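You operate a simulated robot arm through the tools that you are given. There is no shell and no other tool. Be economical: measure what you need, move in short steps, check, and stop when the job is done.

You are at the controls of a simulated two-armed robot. One attempt, no reset.

## Task
Set the orange chuck to the teal chuck's torque and swap them over.
Fine: Read the teal chuck's knob. Hold the orange chuck still while you turn its knob to that figure. Swing the rack latch clear, move the teal chuck to the work mat, stand the orange one in the inner well and swing the latch across. Set down upright: teal chuck, orange chuck. Where these are worked on the way, their far stop is far enough and under half their travel is too little: rack latch.

It is judged by the outcome, as a careful person would: the job done as asked, and still so three seconds after it is handed in. It fails if anything else is knocked over, pushed out of place, dropped, spilled or broken.

## Robot
Two 7-joint arms with two-finger parallel grippers on one trunk, on a base that drives. Base frame: it is fixed to the floor where the robot stands at the start and does not move with it; the origin is under the middle of the robot, x ahead of it, y to its left, z up; the surface under the hand at the start is at about z = 0.884. Readings come in m, rad, newtons and seconds.
The left shoulder is at the start at [0.046, 0.174, 1.288], the right one opposite. With the tool pointing down near the work surface each hand reaches from about 0.1 to 0.66 m from the robot's upright axis, wherever it stands, measured 20 degrees to its own side. Places, roughly: inner well [0.8, 0.5, 0.9]; orange chuck knob [0.5, 0, 1]; rack latch [0.7, 0.5, 0.9]; teal chuck knob [0.8, 0.5, 1]; work mat [0.5, 0, 0.9]. Payload 3.6 kg a hand.
The tool frame of a hand sits at the grasp point between the pads (the TCP): z along the fingers, y along the line on which they close. The tips reach 0.03 m beyond it. Largest opening 0.11 m; finger width 0.02, thickness 0.01; the body of the gripper, 0.048 by 0.112 m, starts 0.055 m behind the TCP.
Orientation is that of the tool frame in the base frame, as [roll, pitch, yaw] about the fixed x, y, z axes, in that order (R = Rz(yaw) Ry(pitch) Rx(roll)). With the fingers straight down and closing along the base's y, the tool's x points along the base's -x, its y along +y and its z along -z.

## Interface
- The arms move only by the tool step_arm. It takes "left_rows", "right_rows" or both (then of equal length, played together; a hand with none holds still); each is text: rows parted by semicolons, each of 7 numbers parted by spaces: the shift along the tool's x, y, z in m, then the turn, a rotation vector about the tool's x, y, z in rad, then the gripper command, from -1 (fully open) to 1 (shut), values between in proportion. In form: x y z rx ry rz claw; .... A call has 1 to 12 rows; each row is the pose to reach, as a shift and turn from the pose commanded when the call began, along the tool's axes at that moment. Each row takes 0.2 s and may step no farther than 0.05 m and 0.15 rad from the row before; otherwise, or with a gripper value out of range, the whole call is refused. Where a pose cannot be reached the arm comes as near as it can. A force on the tool above 90 N (or 10 N above the force at the start of the call, whichever is more), or a blocked arm, ends the call early, and 0.2 s more pass. The fingers move at their own pace (about 0.153 m/s each) and stop on an object; they squeeze with about 41 N. The grip force told is the motor's: it shows also when the fingers shut on nothing. Time passes only in rows, and 0.2 s behind the last, so rows that repeat a pose let the fingers close. It gives the time, the measured TCP pose, the force on the tool (base axes), the opening and the grip force at its end, in the units of the frame above (readings bear some noise), with the torque about the TCP (base axes, N m) and any sound that the robot's microphone picked up.
- Cameras (640 x 400 px; columns grow to the right, rows downward): "scene" is now at [0.1311, 0.0088, 1.4598]; the picture's right is [0.11, -0.99, 0.00], its down [-0.59, -0.06, -0.80] and it looks along [0.80, 0.09, -0.60] (base axes); focal length 243 px, centre (320, 200). "left" rides on the left gripper at [0.072, -0.017, -0.103] in its tool frame; the picture's right is [0.23, 0.97, 0.00], its down [-0.76, 0.18, -0.62] and it looks along [-0.61, 0.14, 0.78] (tool axes); focal length 222 px, centre (320, 200). "right" rides on the right gripper at [0.072, 0.017, -0.103] in its tool frame; the picture's right is [-0.23, 0.97, 0.00], its down [-0.76, -0.18, -0.62] and it looks along [-0.61, -0.14, 0.78] (tool axes); focal length 222 px, centre (320, 200). There is no depth. A picture from a camera that has moved, and an enlarged one, comes with that camera's place and axes in the base frame and with its lens.
- capture(camera): a new picture of that camera. It takes no simulated time.
- lift_body(by): slides the trunk up (or, below 0, down) by that many m; the arms and the scene camera ride with it, the base frame stays. It gives what a move gives, with no picture.
- roll_base(legs): drives the robot by 1 to 6 legs, each [ahead, left, turn to the left] in m, m and rad, along the robot's own axes; the way and the turn of a leg run together, so that a leg with both is an arc; at most 1.5 m and 3.142 rad a leg. The arms and the cameras ride along, it lands a little off, and it stops where it bumps. It gives what a move gives.
- aim_head(pan, tilt): turns the head with the scene camera to pan (to the left, within 1.501 rad either way) and tilt (down, from -0.506 to 1.204), counted from straight ahead of the robot. It gives what a move gives.
- close_up(camera, box): a new picture of the part [left, top, right, bottom] of that camera's present view, enlarged. It takes no simulated time.
- job_done(): hands the job in; it is judged then, once.

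Go step by step. Nothing tells you exact positions but the pictures and the camera data: compare them with the known pose of the tool, close in by small moves and look again before you grip or let go. The budget is 120 turns and 88 pictures, counting those below and the enlarged ones. Unless the task says otherwise, let go and move clear before handing in, and close with one line.

The tools are called as name(argument=value, ...) on one line, values as JSON. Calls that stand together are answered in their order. step_arm: Moves the arms, as the interface text tells. Its arguments: {"type":"object","properties":{"left_rows":{"type":"string"},"right_rows":{"type":"string"}},"required":[]} The other tools are called the same way: lift_body (by) slides the trunk up or down; roll_base (legs) drives the base; aim_head (pan, tilt) turns the head that bears the scene camera; capture (camera) takes a picture; close_up (camera, box) takes an enlarged picture of a part of a camera's view; job_done () hands the job in.

At the start:

```text
time: 0.0
left_tcp_pos: [0.4394, 0.3499, 1.3085]
left_tool_rot: [-3.141, 0.0, -3.142]
left_wrist_force: [0.1, -0.1, -0.6]
left_moment: [0.03, 0.0, 0.0]
left_grip_width: 0.1102
left_finger_force: 0.0
right_tcp_pos: [0.4107, -0.0395, 1.2891]
right_tool_rot: [-3.141, 0.0, -3.141]
right_wrist_force: [-0.6, 0.0, -0.4]
right_moment: [-0.02, 0.0, -0.03]
right_grip_width: 0.1098
right_finger_force: 0.1
trunk travel left (down, up): [-0.403, 0.361]
robot x, y, heading: [-0.0004, 0.0013, -0.0]
head pan, tilt: [0.108, 0.637]
```

scene: 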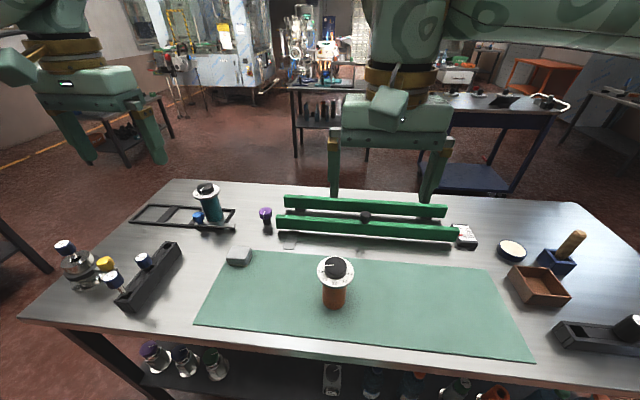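
right: 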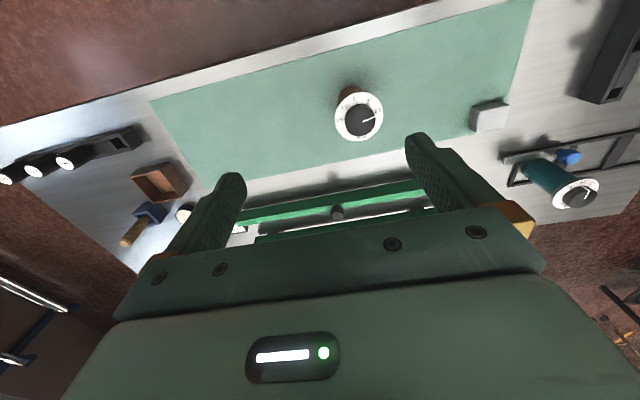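
left: 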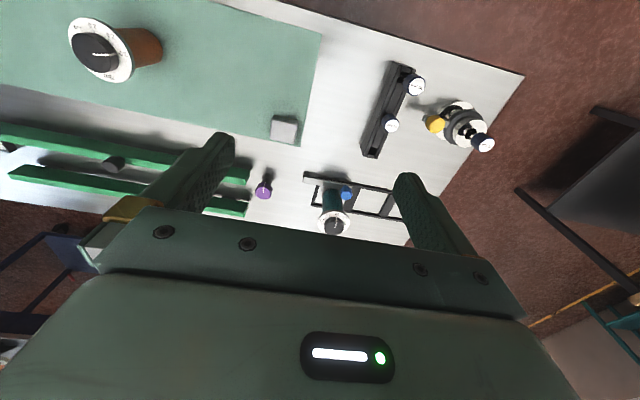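

I see the orange chuck on the mat in front, and the teal chuck in a rack with a blue latch at left. I'll zoom in on both knobs first.

close_up(camera="scene", box=[120, 165, 280, 265])

close_up(camera="scene", box=[296, 245, 376, 315])

close_up(camera="left", box=[290, 160, 410, 250])

close_up(camera="right", box=[490, 110, 640, 220])

close_up(camera="right", box=[310, 70, 410, 150])

```text
4.00 times, centred on (200, 215) of scene
camera zoom: at [0.1311, 0.0088, 1.4598], right [0.11, -0.99, 0.0], down [-0.59, -0.06, -0.8], along [0.8, 0.09, -0.6], focal length 971 px, centre (800, 140)
```

zoom: 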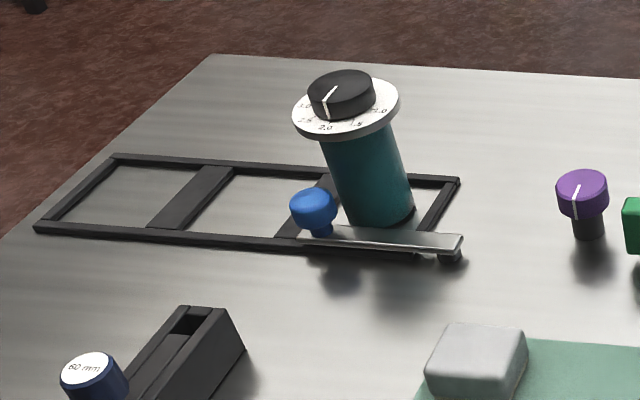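

```text
5.71 times, centred on (336, 280) of scene
camera zoom: at [0.1311, 0.0088, 1.4598], right [0.11, -0.99, 0.0], down [-0.59, -0.06, -0.8], along [0.8, 0.09, -0.6], focal length 1387 px, centre (229, -257)
```

zoom: 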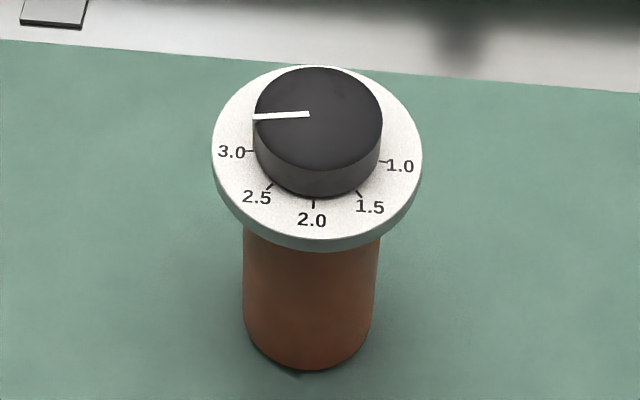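

```text
4.44 times, centred on (350, 205) of left
camera zoom: at [0.3673, 0.3345, 1.4113], right [-0.23, 0.97, 0.0], down [0.76, 0.18, 0.62], along [0.61, 0.14, -0.78], focal length 987 px, centre (187, 178)
```

zoom: 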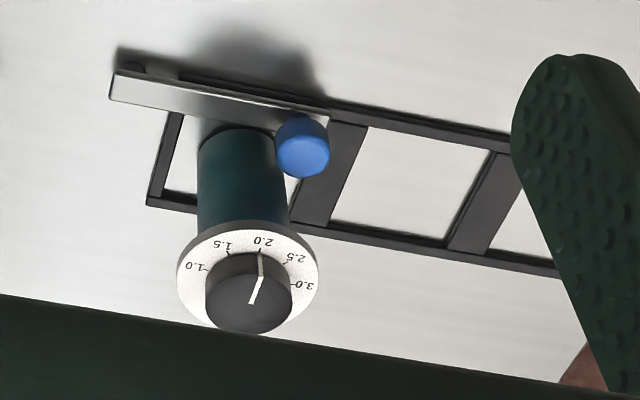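

```text
3.64 times, centred on (565, 165) of right
camera zoom: at [0.3376, -0.0251, 1.3916], right [0.23, 0.97, 0.0], down [0.76, -0.18, 0.62], along [0.61, -0.14, -0.78], focal length 808 px, centre (-571, 327)
```

zoom: 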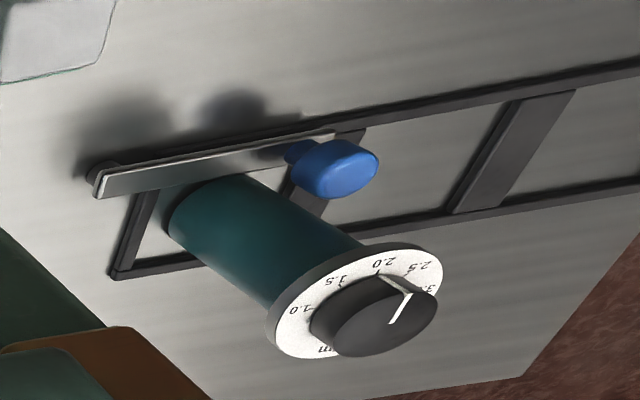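

```text
5.00 times, centred on (360, 110) of right
camera zoom: at [0.3376, -0.0251, 1.3916], right [0.23, 0.97, 0.0], down [0.76, -0.18, 0.62], along [0.61, -0.14, -0.78], focal length 1111 px, centre (120, 650)
```

zoom: 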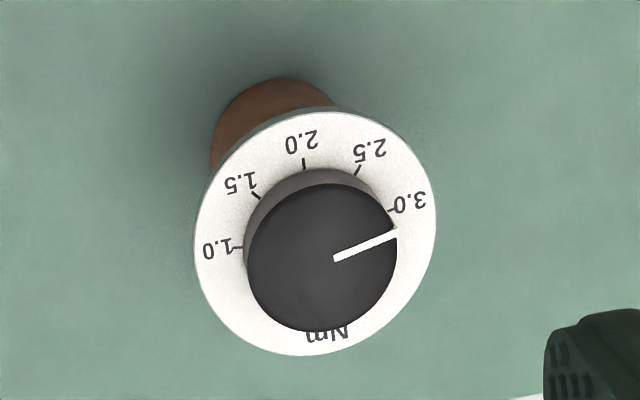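

Teal reads near 2.0; orange sits a bit past 3.0. I'll bring the left hand camera closer to the teal dial for an exact reading.

step_arm(left_rows="-0.035 0.01 0.02 0 0 0 -1; -0.07 0.02 0.04 0 0 0 -1; -0.105 0.03 0.06 0 0 0 -1; -0.14 0.04 0.08 0 0 0 -1; -0.14 0.04 0.08 0 0 0 -1")

capture(camera="left")

```text
time: 1.2
left_tcp_pos: [0.5792, 0.3906, 1.2295]
left_tool_rot: [3.141, 0.002, 3.141]
left_wrist_force: [-0.5, 0.0, -0.5]
left_moment: [0.01, 0.01, 0.02]
left_grip_width: 0.1098
left_finger_force: 0.0
right_tcp_pos: [0.4085, -0.041, 1.2897]
right_tool_rot: [-3.141, 0.001, -3.14]
right_wrist_force: [-0.2, -0.1, -0.3]
right_moment: [0.02, -0.01, -0.02]
right_grip_width: 0.11
right_finger_force: 0.1
trunk travel left (down, up): [-0.403, 0.361]
robot x, y, heading: [0.0005, -0.0009, -0.0]
head pan, tilt: [0.108, 0.637]
```

```text
79 pictures are left
camera left: at [0.5065, 0.375, 1.3322], right [-0.23, 0.97, 0.0], down [0.76, 0.18, 0.62], along [0.61, 0.14, -0.78], focal length 222 px, centre (320, 200)
```

left: 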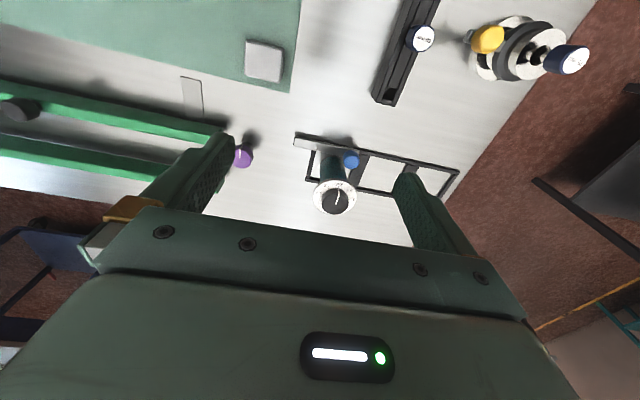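

close_up(camera="left", box=[295, 165, 375, 220])

close_up(camera="left", box=[280, 120, 480, 245])

```text
7.27 times, centred on (335, 192) of left
camera zoom: at [0.5065, 0.375, 1.3322], right [-0.23, 0.97, 0.0], down [0.76, 0.18, 0.62], along [0.61, 0.14, -0.78], focal length 1615 px, centre (211, 254)
```

zoom: 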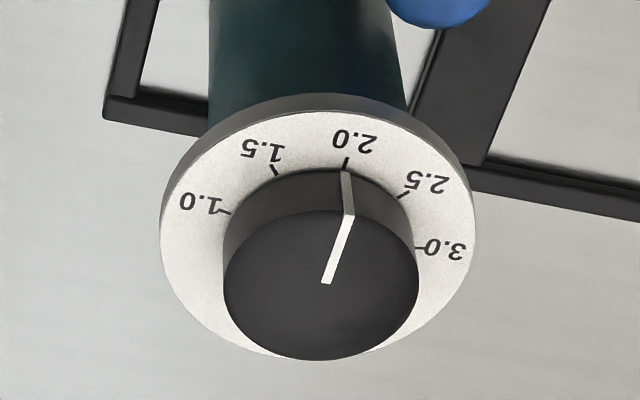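

```text
3.20 times, centred on (380, 182) of left
camera zoom: at [0.5065, 0.375, 1.3322], right [-0.23, 0.97, 0.0], down [0.76, 0.18, 0.62], along [0.61, 0.14, -0.78], focal length 711 px, centre (128, 256)
```

zoom: 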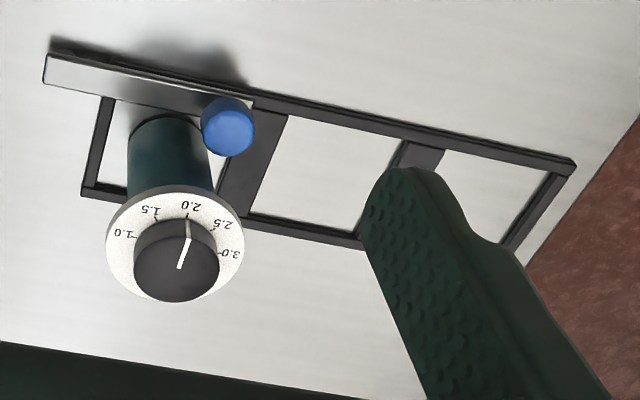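

Teal reads 2.0. The orange dial will be turned by the right hand from above while the left hand holds the body from the side, so I first turn the left hand round (yaw, then pitch) in free air.

step_arm(left_rows="0.012 -0.005 0.005 0 0 -0.145 -1; 0.024 -0.01 0.01 0 0 -0.29 -1; 0.036 -0.015 0.015 0 0 -0.435 -1; 0.048 -0.02 0.02 0 0 -0.58 -1; 0.06 -0.025 0.025 0 0 -0.725 -1; 0.072 -0.03 0.03 0 0 -0.87 -1; 0.084 -0.035 0.035 0 0 -1.015 -1; 0.096 -0.04 0.04 0 0 -1.16 -1; 0.108 -0.045 0.045 0 0 -1.305 -1; 0.115 -0.05 0.05 0 0 -1.45 -1; 0.12 -0.05 0.05 0 0 -1.571 -1")

```text
time: 3.6
left_tcp_pos: [0.4585, 0.341, 1.1787]
left_tool_rot: [3.141, 0.001, -1.568]
left_wrist_force: [-0.4, -0.6, 0.5]
left_moment: [0.01, 0.02, 0.02]
left_grip_width: 0.11
left_finger_force: 0.1
right_tcp_pos: [0.4085, -0.0398, 1.2889]
right_tool_rot: [3.141, 0.002, 3.141]
right_wrist_force: [0.1, -0.1, 0.7]
right_moment: [0.01, 0.0, -0.02]
right_grip_width: 0.1097
right_finger_force: 0.0
trunk travel left (down, up): [-0.403, 0.361]
robot x, y, heading: [-0.0013, -0.0008, 0.0]
head pan, tilt: [0.108, 0.637]
```

step_arm(left_rows="0 0 0.01 0 0.145 0 -1; 0 0 0.02 0 0.29 0 -1; 0 0 0.03 0 0.435 0 -1; 0 0 0.04 0 0.58 0 -1; 0 0 0.05 0 0.725 0 -1; 0 0 0.06 0 0.87 0 -1; 0 0 0.07 0 1.015 0 -1; 0 0 0.08 0 1.16 0 -1; 0 0 0.09 0 1.309 0 -1; 0 0 0.09 0 1.309 0 -1")

capture(camera="left")

capture(camera="scene")

```text
time: 5.8
left_tcp_pos: [0.4586, 0.3404, 1.0874]
left_tool_rot: [3.137, -1.311, -1.567]
left_wrist_force: [0.3, 0.4, 0.8]
left_moment: [0.06, -0.02, -0.02]
left_grip_width: 0.11
left_finger_force: 0.1
right_tcp_pos: [0.409, -0.0407, 1.2894]
right_tool_rot: [3.141, -0.001, 3.142]
right_wrist_force: [-0.7, -0.1, 0.1]
right_moment: [0.01, -0.03, 0.01]
right_grip_width: 0.1098
right_finger_force: 0.0
trunk travel left (down, up): [-0.403, 0.361]
robot x, y, heading: [-0.0004, 0.002, 0.001]
head pan, tilt: [0.108, 0.637]
```

```text
76 pictures are left
camera left: at [0.4758, 0.4231, 1.1825], right [-0.97, -0.06, 0.22], down [-0.18, 0.8, -0.58], along [-0.14, -0.6, -0.79], focal length 222 px, centre (320, 200)
```

left: 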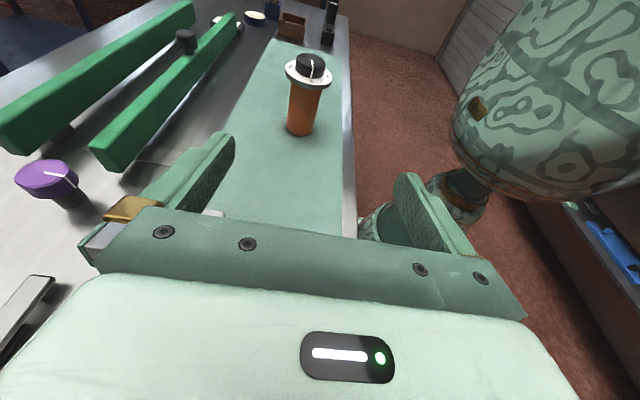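

```text
75 pictures are left
camera scene: at [0.1305, 0.0091, 1.4599], right [0.11, -0.99, 0.0], down [-0.59, -0.07, -0.8], along [0.8, 0.09, -0.6], focal length 243 px, centre (320, 200)
```

scene: 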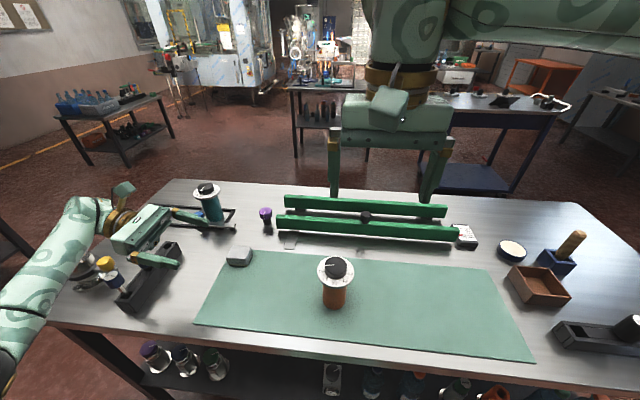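

step_arm(left_rows="0.003 -0.005 0.04 0 0 0 -1; 0.006 -0.01 0.08 0 0 0 -1; 0.009 -0.016 0.12 0 0 0 -1; 0.0125 -0.021 0.162 0 0 0 -1; 0.0125 -0.021 0.162 0 0 0 -1")

capture(camera="scene")

```text
time: 7.0
left_tcp_pos: [0.4818, 0.1813, 1.0599]
left_tool_rot: [-3.139, -1.31, -1.57]
left_wrist_force: [-0.4, 0.2, 0.1]
left_moment: [-0.02, 0.0, 0.01]
left_grip_width: 0.11
left_finger_force: 0.1
right_tcp_pos: [0.4094, -0.0398, 1.2895]
right_tool_rot: [3.14, 0.0, -3.141]
right_wrist_force: [-0.5, 0.3, 0.1]
right_moment: [-0.01, 0.01, -0.02]
right_grip_width: 0.1101
right_finger_force: 0.0
trunk travel left (down, up): [-0.403, 0.361]
robot x, y, heading: [-0.0003, -0.0031, 0.001]
head pan, tilt: [0.108, 0.637]
```

```text
74 pictures are left
camera scene: at [0.1309, 0.0094, 1.4598], right [0.11, -0.99, 0.0], down [-0.59, -0.07, -0.8], along [0.8, 0.09, -0.6], focal length 243 px, centre (320, 200)
```

scene: 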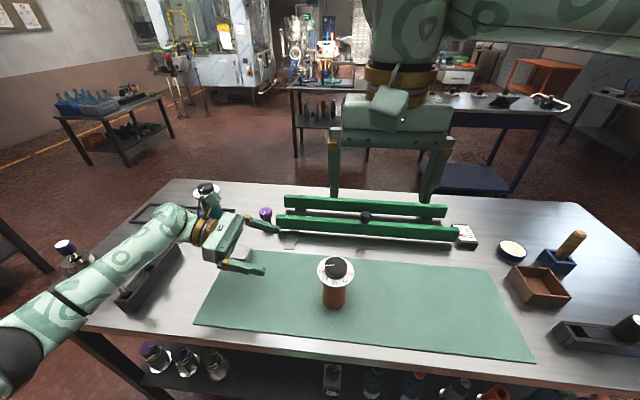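

lift_body(by=0.1)

aim_head(pan=0.6, tilt=0.9)

capture(camera="scene")

```text
time: 8.3
left_tcp_pos: [0.4814, 0.1803, 1.1583]
left_tool_rot: [-3.141, -1.31, -1.57]
left_wrist_force: [-0.7, 0.8, -0.3]
left_moment: [-0.01, 0.01, 0.01]
left_grip_width: 0.1102
left_finger_force: 0.0
right_tcp_pos: [0.411, -0.0399, 1.389]
right_tool_rot: [-3.142, -0.002, -3.141]
right_wrist_force: [1.0, 1.2, -0.7]
right_moment: [-0.01, -0.02, -0.01]
right_grip_width: 0.11
right_finger_force: 0.0
trunk travel left (down, up): [-0.503, 0.261]
robot x, y, heading: [-0.0004, 0.0038, -0.001]
head pan, tilt: [0.108, 0.637]
```

```text
time: 9.3
left_tcp_pos: [0.4809, 0.1796, 1.1596]
left_tool_rot: [-3.141, -1.309, -1.572]
left_wrist_force: [-0.1, -1.1, -0.5]
left_moment: [-0.02, -0.01, 0.02]
left_grip_width: 0.1102
left_finger_force: 0.0
right_tcp_pos: [0.4101, -0.0404, 1.3904]
right_tool_rot: [-3.141, -0.001, 3.141]
right_wrist_force: [0.3, 0.0, -1.0]
right_moment: [0.01, 0.03, 0.03]
right_grip_width: 0.11
right_finger_force: 0.1
trunk travel left (down, up): [-0.503, 0.261]
robot x, y, heading: [-0.0039, 0.0037, 0.001]
head pan, tilt: [0.6, 0.901]
```

```text
73 pictures are left
camera scene: at [0.0861, 0.0419, 1.5391], right [0.56, -0.83, 0.0], down [-0.65, -0.44, -0.62], along [0.51, 0.35, -0.78], focal length 243 px, centre (320, 200)
```

scene: 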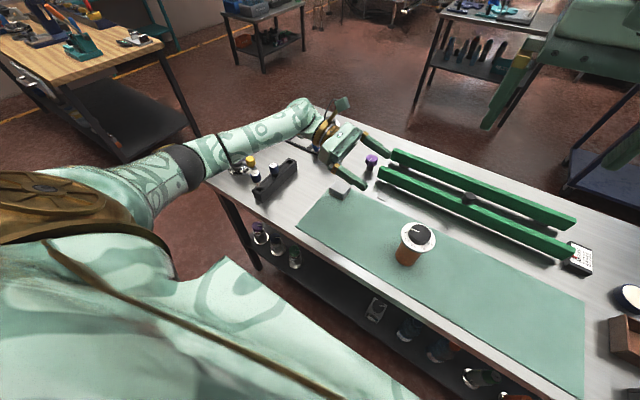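

step_arm(left_rows="-0.04 0 0.016 0 0 0 -1; -0.08 0 0.032 0 0 0 -1; -0.12 0 0.048 0 0 0 -1; -0.16 0 0.062 0 0 0 -1; -0.1735 0 0.067 0 0 0 -1; -0.1735 0 0.067 0 0 0 -1")

capture(camera="scene")

capture(camera="left")

```text
time: 10.7
left_tcp_pos: [0.4804, 0.1592, 0.9755]
left_tool_rot: [-3.137, -1.309, -1.572]
left_wrist_force: [-0.6, -0.6, -0.7]
left_moment: [0.0, -0.01, 0.03]
left_grip_width: 0.1101
left_finger_force: 0.0
right_tcp_pos: [0.4096, -0.041, 1.3904]
right_tool_rot: [-3.141, 0.0, 3.141]
right_wrist_force: [0.3, -0.6, -0.4]
right_moment: [-0.03, 0.0, 0.01]
right_grip_width: 0.1099
right_finger_force: 0.0
trunk travel left (down, up): [-0.503, 0.261]
robot x, y, heading: [-0.0026, 0.0, 0.004]
head pan, tilt: [0.6, 0.901]
```

```text
72 pictures are left
camera scene: at [0.086, 0.042, 1.539], right [0.56, -0.83, 0.0], down [-0.65, -0.44, -0.62], along [0.51, 0.35, -0.78], focal length 243 px, centre (320, 200)
```

scene: 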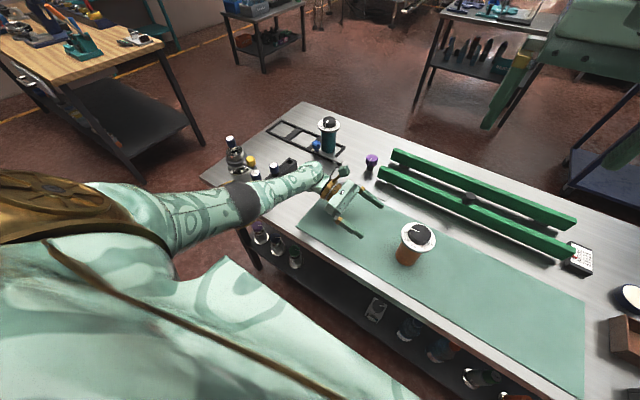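

```text
71 pictures are left
camera left: at [0.4979, 0.242, 1.0705], right [-0.97, -0.06, 0.22], down [-0.18, 0.8, -0.57], along [-0.14, -0.6, -0.79], focal length 222 px, centre (320, 200)
```

left: 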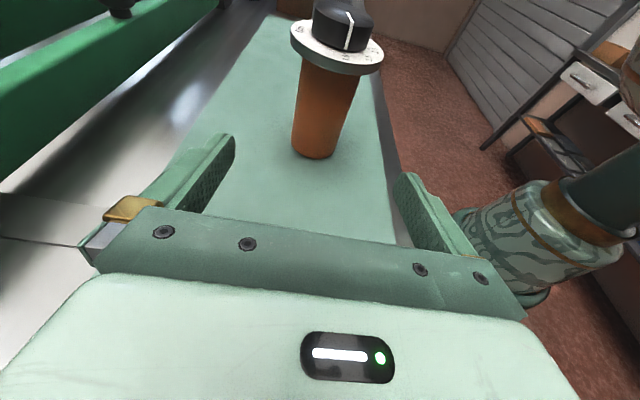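

step_arm(left_rows="0 0 0.035 0 0 0 -1; 0 0 0.07 0 0 0 -1; 0 0 0.105 0 0 0 -1; 0 0 0.138 0 0 0 -1; 0 0 0.138 0 0 0 -1")

capture(camera="left")

close_up(camera="scene", box=[300, 130, 480, 290])

```text
time: 11.9
left_tcp_pos: [0.4788, 0.0281, 0.9398]
left_tool_rot: [-3.138, -1.31, -1.574]
left_wrist_force: [-1.2, 0.3, -0.3]
left_moment: [-0.01, -0.02, 0.01]
left_grip_width: 0.1101
left_finger_force: 0.0
right_tcp_pos: [0.4086, -0.0405, 1.3903]
right_tool_rot: [-3.14, 0.0, 3.141]
right_wrist_force: [0.0, 0.1, -0.3]
right_moment: [-0.02, -0.01, 0.0]
right_grip_width: 0.1102
right_finger_force: 0.1
trunk travel left (down, up): [-0.503, 0.261]
robot x, y, heading: [-0.0021, -0.0026, -0.002]
head pan, tilt: [0.6, 0.901]
```

```text
70 pictures are left
camera left: at [0.4965, 0.11, 1.0349], right [-0.97, -0.06, 0.22], down [-0.18, 0.8, -0.58], along [-0.14, -0.6, -0.79], focal length 222 px, centre (320, 200)
```

left: 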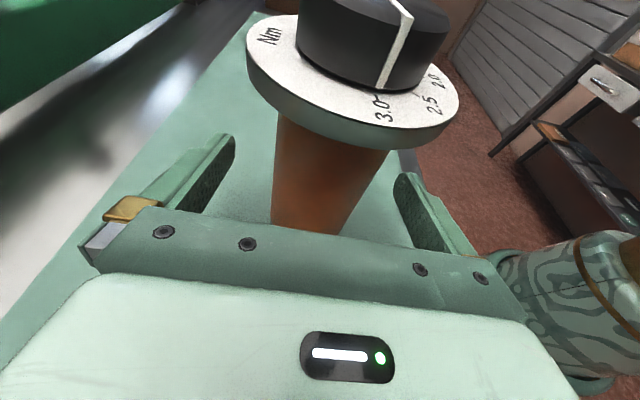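

```text
2.50 times, centred on (390, 210) of scene
camera zoom: at [0.0857, 0.0429, 1.539], right [0.57, -0.82, 0.0], down [-0.65, -0.44, -0.62], along [0.51, 0.35, -0.78], focal length 607 px, centre (145, 175)
```

zoom: 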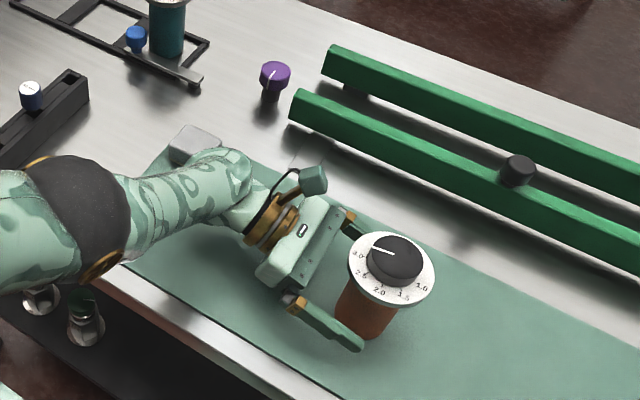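

step_arm(left_rows="0 0 0 0 0 0 -0.2; 0 0 0 0 0 0 0.1; 0 0 0 0 0 0 1; 0 0 0 0 0 0 1")

aim_head(pan=0.1, tilt=0.8)

capture(camera="scene")

```text
time: 12.9
left_tcp_pos: [0.4795, 0.0271, 0.9398]
left_tool_rot: [-3.141, -1.309, -1.572]
left_wrist_force: [-0.5, -2.0, 0.4]
left_moment: [0.01, 0.03, 0.0]
left_grip_width: 0.0573
left_finger_force: 40.6
right_tcp_pos: [0.4098, -0.0417, 1.3888]
right_tool_rot: [-3.142, -0.001, 3.141]
right_wrist_force: [0.9, -0.2, 0.5]
right_moment: [0.03, -0.03, -0.01]
right_grip_width: 0.1101
right_finger_force: 0.1
trunk travel left (down, up): [-0.503, 0.261]
robot x, y, heading: [-0.0015, 0.0018, -0.001]
head pan, tilt: [0.6, 0.901]
```

```text
time: 13.8
left_tcp_pos: [0.4802, 0.0286, 0.9399]
left_tool_rot: [-3.14, -1.309, -1.569]
left_wrist_force: [-0.6, -1.7, 0.1]
left_moment: [-0.03, 0.12, 0.02]
left_grip_width: 0.0571
left_finger_force: 41.3
right_tcp_pos: [0.41, -0.0416, 1.3889]
right_tool_rot: [3.141, 0.0, 3.141]
right_wrist_force: [-0.9, -0.5, -1.2]
right_moment: [0.01, -0.02, -0.01]
right_grip_width: 0.1098
right_finger_force: 0.1
trunk travel left (down, up): [-0.503, 0.261]
robot x, y, heading: [-0.0014, 0.0004, -0.001]
head pan, tilt: [0.099, 0.799]
```

```text
68 pictures are left
camera scene: at [0.1041, 0.0069, 1.5469], right [0.1, -0.99, 0.0], down [-0.71, -0.07, -0.7], along [0.69, 0.07, -0.72], focal length 243 px, centre (320, 200)
```

scene: 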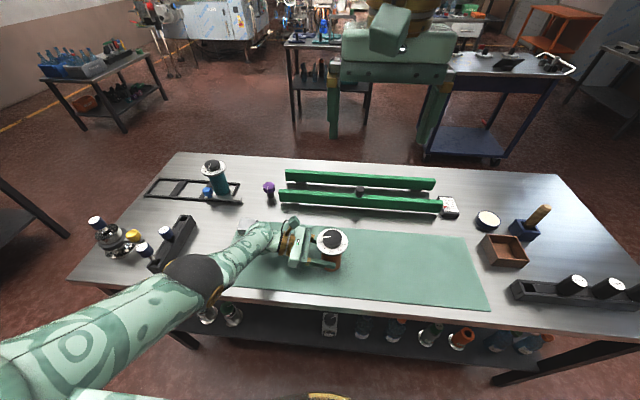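

step_arm(right_rows="-0.01 0.01 0.045 0 0 0.1 -1; -0.02 0.02 0.09 0 0 0.2 -1; -0.035 0.03 0.135 0 0 0.3 -1; -0.05 0.04 0.18 0 0 0.4 -1; -0.06 0.047 0.22 0 0 0.5 -1; -0.07 0.055 0.26 0 0 0.6 -1; -0.0705 0.0555 0.28 0 0 0.7 -1; -0.0705 0.0555 0.28 0 0 0.7 -1")

capture(camera="right")

capture(camera="scene")

```text
time: 15.6
left_tcp_pos: [0.4796, 0.0267, 0.9397]
left_tool_rot: [-3.14, -1.31, -1.57]
left_wrist_force: [-1.6, 0.7, 0.0]
left_moment: [0.05, 0.29, -0.02]
left_grip_width: 0.0572
left_finger_force: 41.0
right_tcp_pos: [0.4795, 0.0159, 1.1105]
right_tool_rot: [-3.14, 0.001, 2.441]
right_wrist_force: [0.2, -0.3, 0.1]
right_moment: [0.0, 0.02, 0.01]
right_grip_width: 0.1099
right_finger_force: 0.1
trunk travel left (down, up): [-0.503, 0.261]
robot x, y, heading: [-0.0021, 0.0002, 0.005]
head pan, tilt: [0.099, 0.799]
```

```text
67 pictures are left
camera right: at [0.4364, 0.0735, 1.2122], right [0.8, 0.6, 0.0], down [0.47, -0.63, 0.62], along [0.37, -0.5, -0.78], focal length 222 px, centre (320, 200)
```

right: 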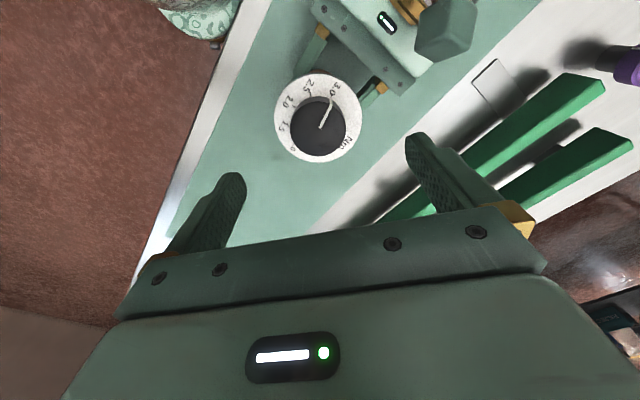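

```text
66 pictures are left
camera scene: at [0.1039, 0.0074, 1.5469], right [0.1, -1.0, 0.0], down [-0.71, -0.07, -0.7], along [0.69, 0.07, -0.72], focal length 243 px, centre (320, 200)
```

scene: 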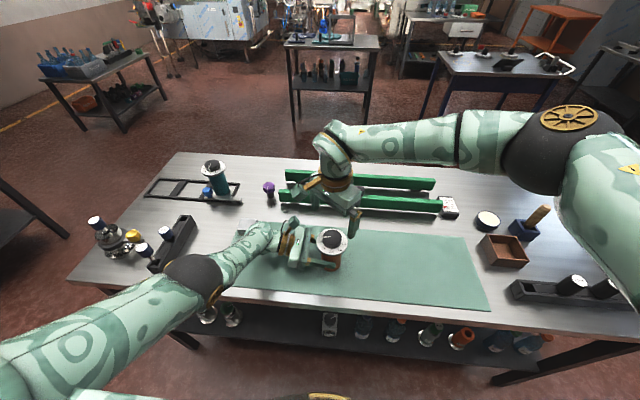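

step_arm(right_rows="0 0 0.035 0 0 0 -0.6; 0 0 0.069 0 0 0 -0.6; 0 0 0.069 0 0 0 -0.6")

capture(camera="right")

capture(camera="left")

```text
time: 16.4
left_tcp_pos: [0.4797, 0.0279, 0.9391]
left_tool_rot: [-3.139, -1.308, -1.57]
left_wrist_force: [-0.6, 1.0, 0.7]
left_moment: [0.03, 0.27, -0.06]
left_grip_width: 0.057
left_finger_force: 40.9
right_tcp_pos: [0.4813, 0.0141, 1.039]
right_tool_rot: [-3.142, 0.001, 2.442]
right_wrist_force: [-0.6, -0.4, 0.3]
right_moment: [0.01, 0.0, 0.01]
right_grip_width: 0.0881
right_finger_force: 0.1
trunk travel left (down, up): [-0.503, 0.261]
robot x, y, heading: [0.0006, -0.0029, -0.0]
head pan, tilt: [0.099, 0.799]
```

```text
65 pictures are left
camera right: at [0.4367, 0.0731, 1.1412], right [0.8, 0.6, 0.0], down [0.47, -0.63, 0.62], along [0.37, -0.5, -0.78], focal length 222 px, centre (320, 200)
```

right: 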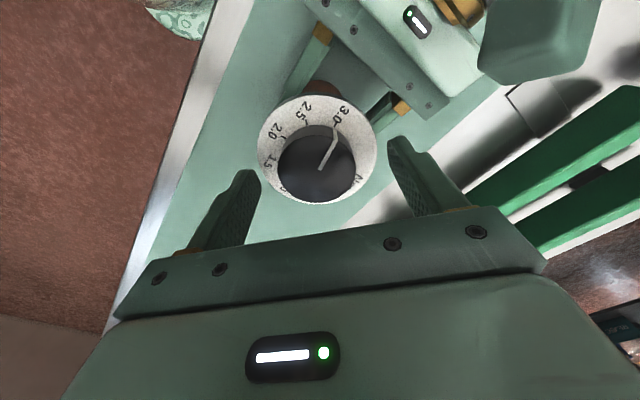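

```text
64 pictures are left
camera left: at [0.4967, 0.1097, 1.0349], right [-0.97, -0.06, 0.22], down [-0.18, 0.8, -0.57], along [-0.14, -0.6, -0.79], focal length 222 px, centre (320, 200)
```

left: 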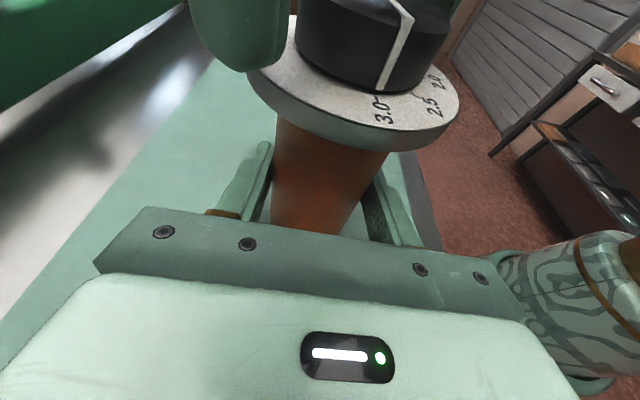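

step_arm(right_rows="0 0 0.007 0 0 0 -0.6; 0 0 0.007 0 0 0 -0.2; 0 0 0.007 0 0 0 0.05; 0 0 0.007 0 0 0 0.05")

close_up(camera="right", box=[220, 80, 420, 220])

```text
time: 17.4
left_tcp_pos: [0.4803, 0.0271, 0.9392]
left_tool_rot: [-3.139, -1.31, -1.571]
left_wrist_force: [-0.7, 1.8, 0.9]
left_moment: [-0.04, 0.33, -0.02]
left_grip_width: 0.0569
left_finger_force: 41.2
right_tcp_pos: [0.4803, 0.0155, 1.0329]
right_tool_rot: [3.141, 0.001, 2.442]
right_wrist_force: [0.2, -0.8, 0.0]
right_moment: [-0.06, -0.04, 0.04]
right_grip_width: 0.0529
right_finger_force: 0.7
trunk travel left (down, up): [-0.503, 0.261]
robot x, y, heading: [0.0013, -0.0012, 0.001]
head pan, tilt: [0.099, 0.799]
```

```text
2.86 times, centred on (320, 150) of right
camera zoom: at [0.4361, 0.073, 1.1349], right [0.8, 0.6, 0.0], down [0.47, -0.63, 0.62], along [0.37, -0.5, -0.78], focal length 635 px, centre (320, 343)
```

zoom: 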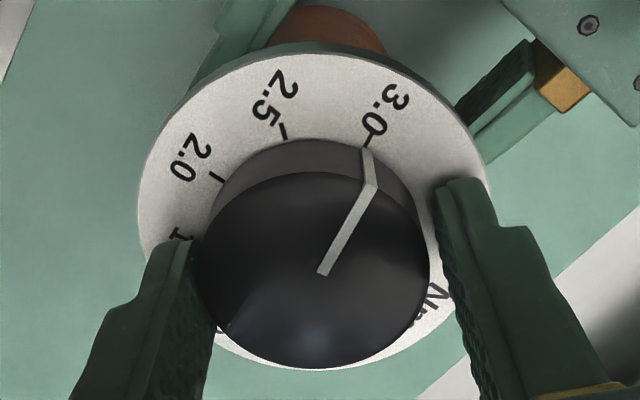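

step_arm(right_rows="0 0 0 0 0 0 0.5; 0 0 0 0 0 0 1; 0 0 0 0 0 0 1")

```text
time: 18.2
left_tcp_pos: [0.4797, 0.0287, 0.9389]
left_tool_rot: [3.141, -1.309, -1.567]
left_wrist_force: [8.6, 10.1, -0.5]
left_moment: [-0.35, 0.73, 0.13]
left_grip_width: 0.0571
left_finger_force: 40.9
right_tcp_pos: [0.4815, 0.0144, 1.0317]
right_tool_rot: [-3.14, -0.001, 2.439]
right_wrist_force: [-10.7, -10.3, 2.0]
right_moment: [-0.47, 0.13, -0.01]
right_grip_width: 0.049
right_finger_force: 40.9
trunk travel left (down, up): [-0.503, 0.261]
robot x, y, heading: [-0.0031, 0.0014, 0.0]
head pan, tilt: [0.099, 0.799]
```

step_arm(right_rows="0 -0.001 0 0 0 0 1; 0 -0.001 0 0 0 0 1")

```text
time: 18.8
left_tcp_pos: [0.4804, 0.0281, 0.9387]
left_tool_rot: [-3.14, -1.309, -1.57]
left_wrist_force: [5.7, 9.3, 3.0]
left_moment: [-0.01, 0.71, 0.07]
left_grip_width: 0.0571
left_finger_force: 41.0
right_tcp_pos: [0.4798, 0.0135, 1.0337]
right_tool_rot: [-3.138, 0.001, 2.442]
right_wrist_force: [-5.4, -7.5, -0.5]
right_moment: [-0.6, -0.14, -0.05]
right_grip_width: 0.049
right_finger_force: 41.3
trunk travel left (down, up): [-0.503, 0.261]
robot x, y, heading: [0.0013, -0.0003, 0.005]
head pan, tilt: [0.099, 0.799]
```

step_arm(right_rows="0 -0.0013 0 0 0 -0.14 1; 0 -0.0013 0 0 0 -0.28 1; 0 -0.0013 0 0 0 -0.42 1; 0 -0.0013 0 0 0 -0.56 1; 0 -0.0013 0 0 0 -0.7 1; 0 -0.0013 0 0 0 -0.7 1")

close_up(camera="right", box=[220, 80, 420, 220])

```text
time: 20.2
left_tcp_pos: [0.4794, 0.0272, 0.9382]
left_tool_rot: [-3.136, -1.312, -1.577]
left_wrist_force: [-6.8, -1.3, 11.4]
left_moment: [0.03, -0.81, -0.15]
left_grip_width: 0.0573
left_finger_force: 41.4
right_tcp_pos: [0.4796, 0.0127, 1.0337]
right_tool_rot: [-3.14, 0.001, -3.139]
right_wrist_force: [6.2, 0.3, -10.9]
right_moment: [-0.04, 0.18, 0.0]
right_grip_width: 0.0491
right_finger_force: 40.7
trunk travel left (down, up): [-0.503, 0.261]
robot x, y, heading: [0.0016, -0.0013, -0.001]
head pan, tilt: [0.099, 0.799]
```

```text
2.86 times, centred on (320, 150) of right
camera zoom: at [0.4073, 0.0282, 1.1348], right [0.22, 0.97, 0.0], down [0.76, -0.18, 0.62], along [0.61, -0.14, -0.78], focal length 635 px, centre (320, 343)
```

zoom: 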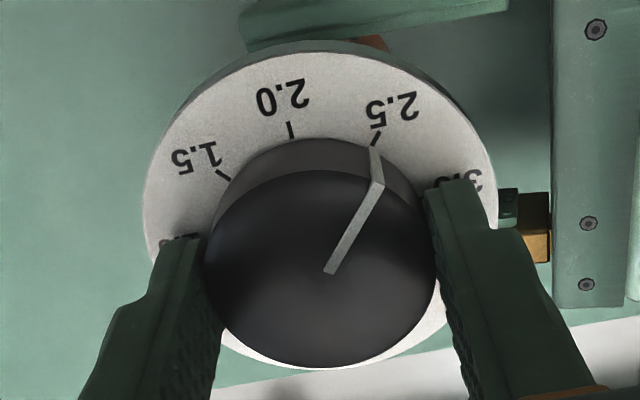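

step_arm(right_rows="0 0 0.001 0 0 -0.14 1; 0 0 0.001 0 0 -0.28 1; 0 0 0.001 0 0 -0.42 1; 0 0 0.001 0 0 -0.56 1; 0 0 0.001 0 0 -0.7 1; 0 0 0.001 0 0 -0.7 1")

close_up(camera="right", box=[220, 80, 420, 220])

```text
time: 21.6
left_tcp_pos: [0.4794, 0.0266, 0.9398]
left_tool_rot: [3.138, -1.31, -1.569]
left_wrist_force: [-5.9, -4.6, 6.3]
left_moment: [-0.01, -0.64, -0.03]
left_grip_width: 0.057
left_finger_force: 41.0
right_tcp_pos: [0.479, 0.0129, 1.0322]
right_tool_rot: [-3.139, 0.0, -2.51]
right_wrist_force: [8.3, 1.9, 0.3]
right_moment: [-0.02, -0.05, 0.01]
right_grip_width: 0.049
right_finger_force: 40.9
right hand out of reach, approached as far as the arm can: row 5, 6
trunk travel left (down, up): [-0.503, 0.261]
robot x, y, heading: [-0.0005, 0.0, -0.003]
head pan, tilt: [0.099, 0.799]
```

```text
2.86 times, centred on (320, 150) of right
camera zoom: at [0.4112, -0.0177, 1.1348], right [-0.39, 0.92, 0.0], down [0.72, 0.31, 0.62], along [0.57, 0.24, -0.78], focal length 635 px, centre (320, 343)
```

zoom: 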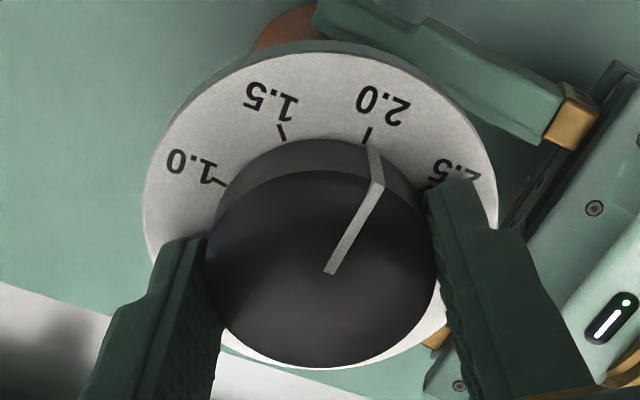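

Pointer is now near 2.05; the wrist hit its limit, so I'll open, rotate back, and regrip for the last few degrees.

step_arm(right_rows="0 0 0 0 0 0.02 -0.3; 0 0 0 0 0 0.02 -0.3; 0 0 0 0 0 0.16 -0.3; 0 0 0 0 0 0.3 -0.3; 0 0 0 0 0 0.44 -0.3; 0 0 0 0 0 0.55 -0.3; 0 0 0 0 0 0.55 -0.3")

close_up(camera="right", box=[260, 90, 380, 180])

```text
time: 23.2
left_tcp_pos: [0.4797, 0.0276, 0.9387]
left_tool_rot: [-3.141, -1.308, -1.568]
left_wrist_force: [1.4, 1.7, 2.1]
left_moment: [0.19, -0.01, 0.0]
left_grip_width: 0.057
left_finger_force: 40.8
right_tcp_pos: [0.4772, 0.0133, 1.0326]
right_tool_rot: [3.139, 0.0, -3.064]
right_wrist_force: [0.2, -0.3, -0.3]
right_moment: [0.03, 0.01, 0.02]
right_grip_width: 0.0714
right_finger_force: 0.1
trunk travel left (down, up): [-0.503, 0.261]
robot x, y, heading: [-0.0007, 0.0027, 0.001]
head pan, tilt: [0.099, 0.799]
```

```text
4.44 times, centred on (320, 135) of right
camera zoom: at [0.4048, 0.0231, 1.1344], right [0.15, 0.99, 0.0], down [0.77, -0.12, 0.62], along [0.62, -0.09, -0.78], focal length 987 px, centre (320, 489)
```

zoom: 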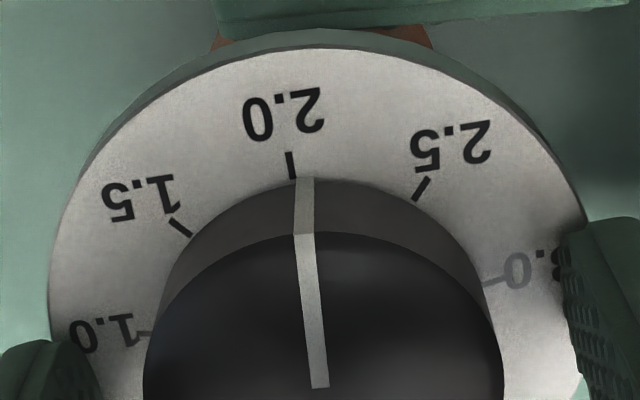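

step_arm(right_rows="0 0 0 0 0 0 0.1; 0 0 0 0 0 0 1; 0 0 0 0 0 0 1; 0 0 0 0 0 -0.035 1; 0 0 0 0 0 -0.072 1; 0 0 0 0 0 -0.072 1; 0 0 0 0 0 -0.072 1")

close_up(camera="right", box=[260, 90, 380, 180])

```text
time: 24.8
left_tcp_pos: [0.4794, 0.0275, 0.9385]
left_tool_rot: [3.141, -1.309, -1.568]
left_wrist_force: [8.5, -0.7, 0.0]
left_moment: [0.03, 0.82, 0.13]
left_grip_width: 0.0573
left_finger_force: 40.6
right_tcp_pos: [0.4779, 0.0132, 1.0325]
right_tool_rot: [3.141, -0.001, -2.989]
right_wrist_force: [-8.8, 1.9, 4.9]
right_moment: [0.16, -0.04, -0.02]
right_grip_width: 0.0489
right_finger_force: 41.1
trunk travel left (down, up): [-0.503, 0.261]
robot x, y, heading: [0.0014, -0.0006, -0.003]
head pan, tilt: [0.099, 0.799]
```

```text
4.44 times, centred on (320, 135) of right
camera zoom: at [0.4045, 0.0175, 1.1345], right [0.08, 1.0, 0.0], down [0.78, -0.06, 0.62], along [0.62, -0.05, -0.78], focal length 987 px, centre (320, 489)
```

zoom: 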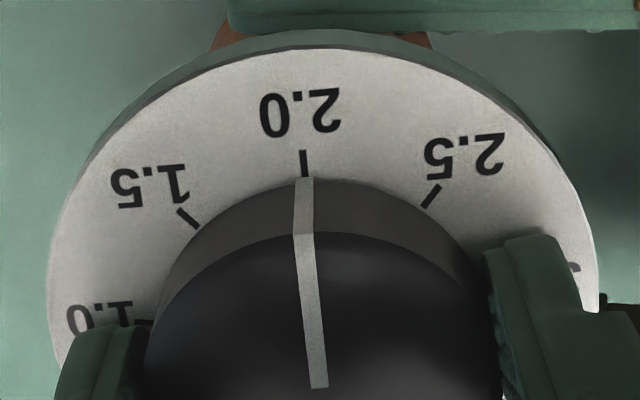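

Orange now reads exactly 2.0. I release the right hand and lift it clear, then open the left and back it straight out.

step_arm(right_rows="0 0 0 0 0 0 -0.3; 0 0 0 0 0 0 -0.3; 0 0 0 0 0 0 -0.3; 0 0 -0.04 0 0 0 -0.3; 0 0 -0.08 0 0 0 -0.3; 0 0 -0.12 0 0 0.1 -0.3; 0 0 -0.16 0 0 0.15 -0.3; 0 0 -0.2 0 0 0.15 -0.3; 0 0 -0.2 0 0 0.15 -0.3")

step_arm(left_rows="0 0 0 0 0 0 0.3; 0 0 0 0 0 0 -1; 0 0 0 0 0 0 -1; 0 0 0 0 0 0 -1; 0 0 -0.04 0 0 0 -1; 0 0 -0.08 0 0 0 -1; 0 0 -0.12 0 0 0 -1; 0 0 -0.16 0 0 0 -1; 0 0 -0.16 0 0 0 -1")

capture(camera="scene")

```text
time: 26.8
left_tcp_pos: [0.4793, 0.0273, 0.9391]
left_tool_rot: [-3.14, -1.31, -1.572]
left_wrist_force: [-1.0, 0.9, -0.7]
left_moment: [-0.03, 0.09, -0.07]
left_grip_width: 0.057
left_finger_force: 41.5
right_tcp_pos: [0.4783, 0.0136, 1.2325]
right_tool_rot: [3.141, 0.0, -3.141]
right_wrist_force: [0.7, -0.4, -0.6]
right_moment: [0.02, -0.01, 0.04]
right_grip_width: 0.0714
right_finger_force: 0.1
trunk travel left (down, up): [-0.503, 0.261]
robot x, y, heading: [-0.0014, 0.0007, -0.003]
head pan, tilt: [0.099, 0.799]
```

```text
time: 28.8
left_tcp_pos: [0.4796, 0.1828, 0.9807]
left_tool_rot: [-3.141, -1.31, -1.568]
left_wrist_force: [-0.2, 0.5, -0.2]
left_moment: [0.01, 0.0, -0.01]
left_grip_width: 0.1104
left_finger_force: 0.0
right_tcp_pos: [0.4779, 0.0126, 1.2319]
right_tool_rot: [-3.141, -0.001, -3.139]
right_wrist_force: [-1.0, 0.1, -0.8]
right_moment: [0.01, -0.01, -0.03]
right_grip_width: 0.0717
right_finger_force: 0.1
trunk travel left (down, up): [-0.503, 0.261]
robot x, y, heading: [-0.0001, -0.0051, -0.001]
head pan, tilt: [0.099, 0.799]
```

```text
58 pictures are left
camera scene: at [0.1043, 0.0064, 1.5469], right [0.1, -1.0, 0.0], down [-0.71, -0.07, -0.7], along [0.69, 0.07, -0.72], focal length 243 px, centre (320, 200)
```

scene: 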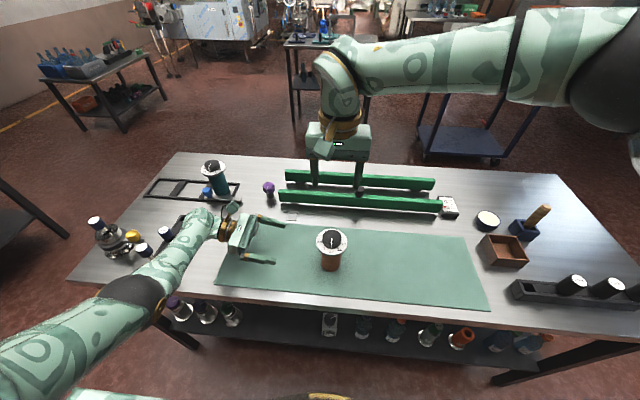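

step_arm(left_rows="0.036 0 -0.02 0 0 0 -1; 0.072 0 -0.04 0 0 0 -1; 0.108 0 -0.06 0 0 0 -1; 0.144 0 -0.08 0 0 0 -1; 0.18 0 -0.1 0 -0.14 0 -1; 0.18 0 -0.1 0 -0.28 0 -1; 0.18 0 -0.1 0 -0.42 0 -1; 0.18 0 -0.1 0 -0.56 0 -1; 0.18 0 -0.1 0 -0.7 0 -1; 0.18 0 -0.1 0 -0.84 0 -1; 0.18 0 -0.1 0 -0.98 0 -1; 0.18 0 -0.1 0 -1.12 0 -1")

step_arm(left_rows="0 0 0 0 -0.1 0 -1; 0 0 0 0 -0.189 0 -1; 0 0 0 0 -0.189 0 -1")

step_arm(left_rows="0 0 0 0 0 0.145 -1; 0 0 0 0 0 0.29 -1; 0 0 0 0 0 0.435 -1; 0 0 0 0 0 0.58 -1; 0 0 0 0 0 0.725 -1; 0 0 0 0 0 0.87 -1; 0 0 0 0 0 1.015 -1; 0 0 0 0 0 1.16 -1; 0 0 0 0 0 1.305 -1; 0 0 0 0 0 1.45 -1; 0 0 0 0 0 1.571 -1")

```text
time: 31.4
left_tcp_pos: [0.4817, 0.2322, 1.1804]
left_tool_rot: [-3.141, -0.185, -1.569]
left_wrist_force: [0.1, -0.2, 0.0]
left_moment: [0.02, 0.02, 0.01]
left_grip_width: 0.11
left_finger_force: 0.0
right_tcp_pos: [0.4796, 0.0126, 1.2325]
right_tool_rot: [3.14, -0.001, -3.14]
right_wrist_force: [0.1, -0.5, 0.7]
right_moment: [0.0, 0.01, 0.0]
right_grip_width: 0.0717
right_finger_force: 0.1
trunk travel left (down, up): [-0.503, 0.261]
robot x, y, heading: [0.0013, -0.0008, 0.005]
head pan, tilt: [0.099, 0.799]
```

```text
time: 32.2
left_tcp_pos: [0.4804, 0.233, 1.1794]
left_tool_rot: [3.14, 0.0, -1.57]
left_wrist_force: [-0.1, 0.8, 1.3]
left_moment: [-0.04, -0.04, 0.01]
left_grip_width: 0.1101
left_finger_force: 0.0
right_tcp_pos: [0.4779, 0.0141, 1.2324]
right_tool_rot: [3.142, -0.001, -3.14]
right_wrist_force: [-0.1, -0.7, 0.4]
right_moment: [-0.02, -0.04, 0.01]
right_grip_width: 0.0714
right_finger_force: 0.0
trunk travel left (down, up): [-0.503, 0.261]
robot x, y, heading: [-0.003, 0.0005, -0.003]
head pan, tilt: [0.099, 0.799]
```

```text
time: 34.6
left_tcp_pos: [0.4807, 0.2329, 1.1794]
left_tool_rot: [3.141, 0.001, 3.14]
left_wrist_force: [0.2, -0.7, -0.2]
left_moment: [-0.04, -0.04, 0.0]
left_grip_width: 0.1101
left_finger_force: 0.2
right_tcp_pos: [0.4783, 0.0136, 1.2328]
right_tool_rot: [3.141, 0.001, -3.14]
right_wrist_force: [0.2, -0.3, -1.5]
right_moment: [-0.02, -0.02, 0.02]
right_grip_width: 0.0717
right_finger_force: 0.0
trunk travel left (down, up): [-0.503, 0.261]
robot x, y, heading: [-0.0029, 0.0005, 0.004]
head pan, tilt: [0.099, 0.799]
```

aim_head(pan=0, tilt=1.2)

capture(camera="scene")

```text
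time: 35.5
left_tcp_pos: [0.4801, 0.2325, 1.1799]
left_tool_rot: [3.141, -0.001, -3.14]
left_wrist_force: [0.4, 0.4, -0.4]
left_moment: [0.03, -0.01, 0.02]
left_grip_width: 0.1098
left_finger_force: 0.1
right_tcp_pos: [0.4781, 0.0146, 1.2327]
right_tool_rot: [-3.141, -0.001, -3.14]
right_wrist_force: [0.3, 0.7, 0.6]
right_moment: [-0.01, 0.04, -0.02]
right_grip_width: 0.0715
right_finger_force: 0.1
trunk travel left (down, up): [-0.503, 0.261]
robot x, y, heading: [0.0014, 0.0006, 0.003]
head pan, tilt: [0.0, 1.201]
```

```text
57 pictures are left
camera scene: at [0.0799, -0.0007, 1.5192], right [0.0, -1.0, 0.0], down [-0.93, 0.0, -0.36], along [0.36, 0.0, -0.93], focal length 243 px, centre (320, 200)
```

scene: 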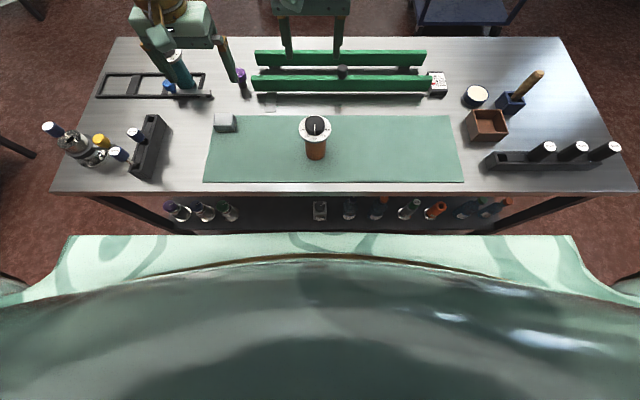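

roll_base(legs=[[0, 0.25, 0], [0.08, 0, 0]])

capture(camera="scene")

```text
time: 37.9
left_tcp_pos: [0.5613, 0.4799, 1.179]
left_tool_rot: [-3.141, -0.001, 3.141]
left_wrist_force: [0.5, -0.4, 0.3]
left_moment: [-0.02, 0.01, -0.02]
left_grip_width: 0.1103
left_finger_force: 0.0
right_tcp_pos: [0.5596, 0.2599, 1.2331]
right_tool_rot: [3.14, -0.003, -3.14]
right_wrist_force: [0.1, 0.0, -0.3]
right_moment: [0.01, 0.04, -0.02]
right_grip_width: 0.0716
right_finger_force: 0.1
trunk travel left (down, up): [-0.503, 0.261]
robot x, y, heading: [0.0817, 0.2506, 0.001]
head pan, tilt: [0.0, 1.201]
```

```text
56 pictures are left
camera scene: at [0.1606, 0.2466, 1.5192], right [0.0, -1.0, 0.0], down [-0.93, 0.0, -0.36], along [0.36, 0.0, -0.93], focal length 243 px, centre (320, 200)
```

scene: 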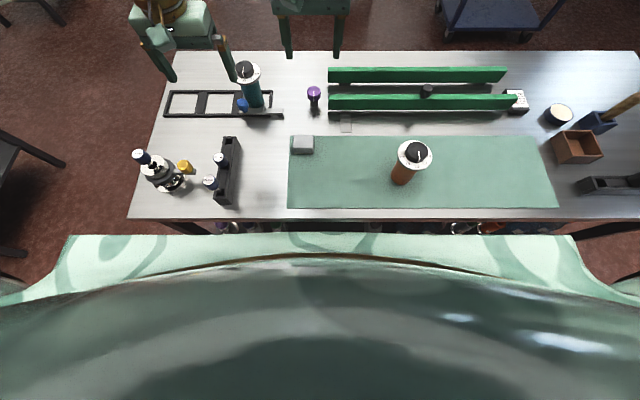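

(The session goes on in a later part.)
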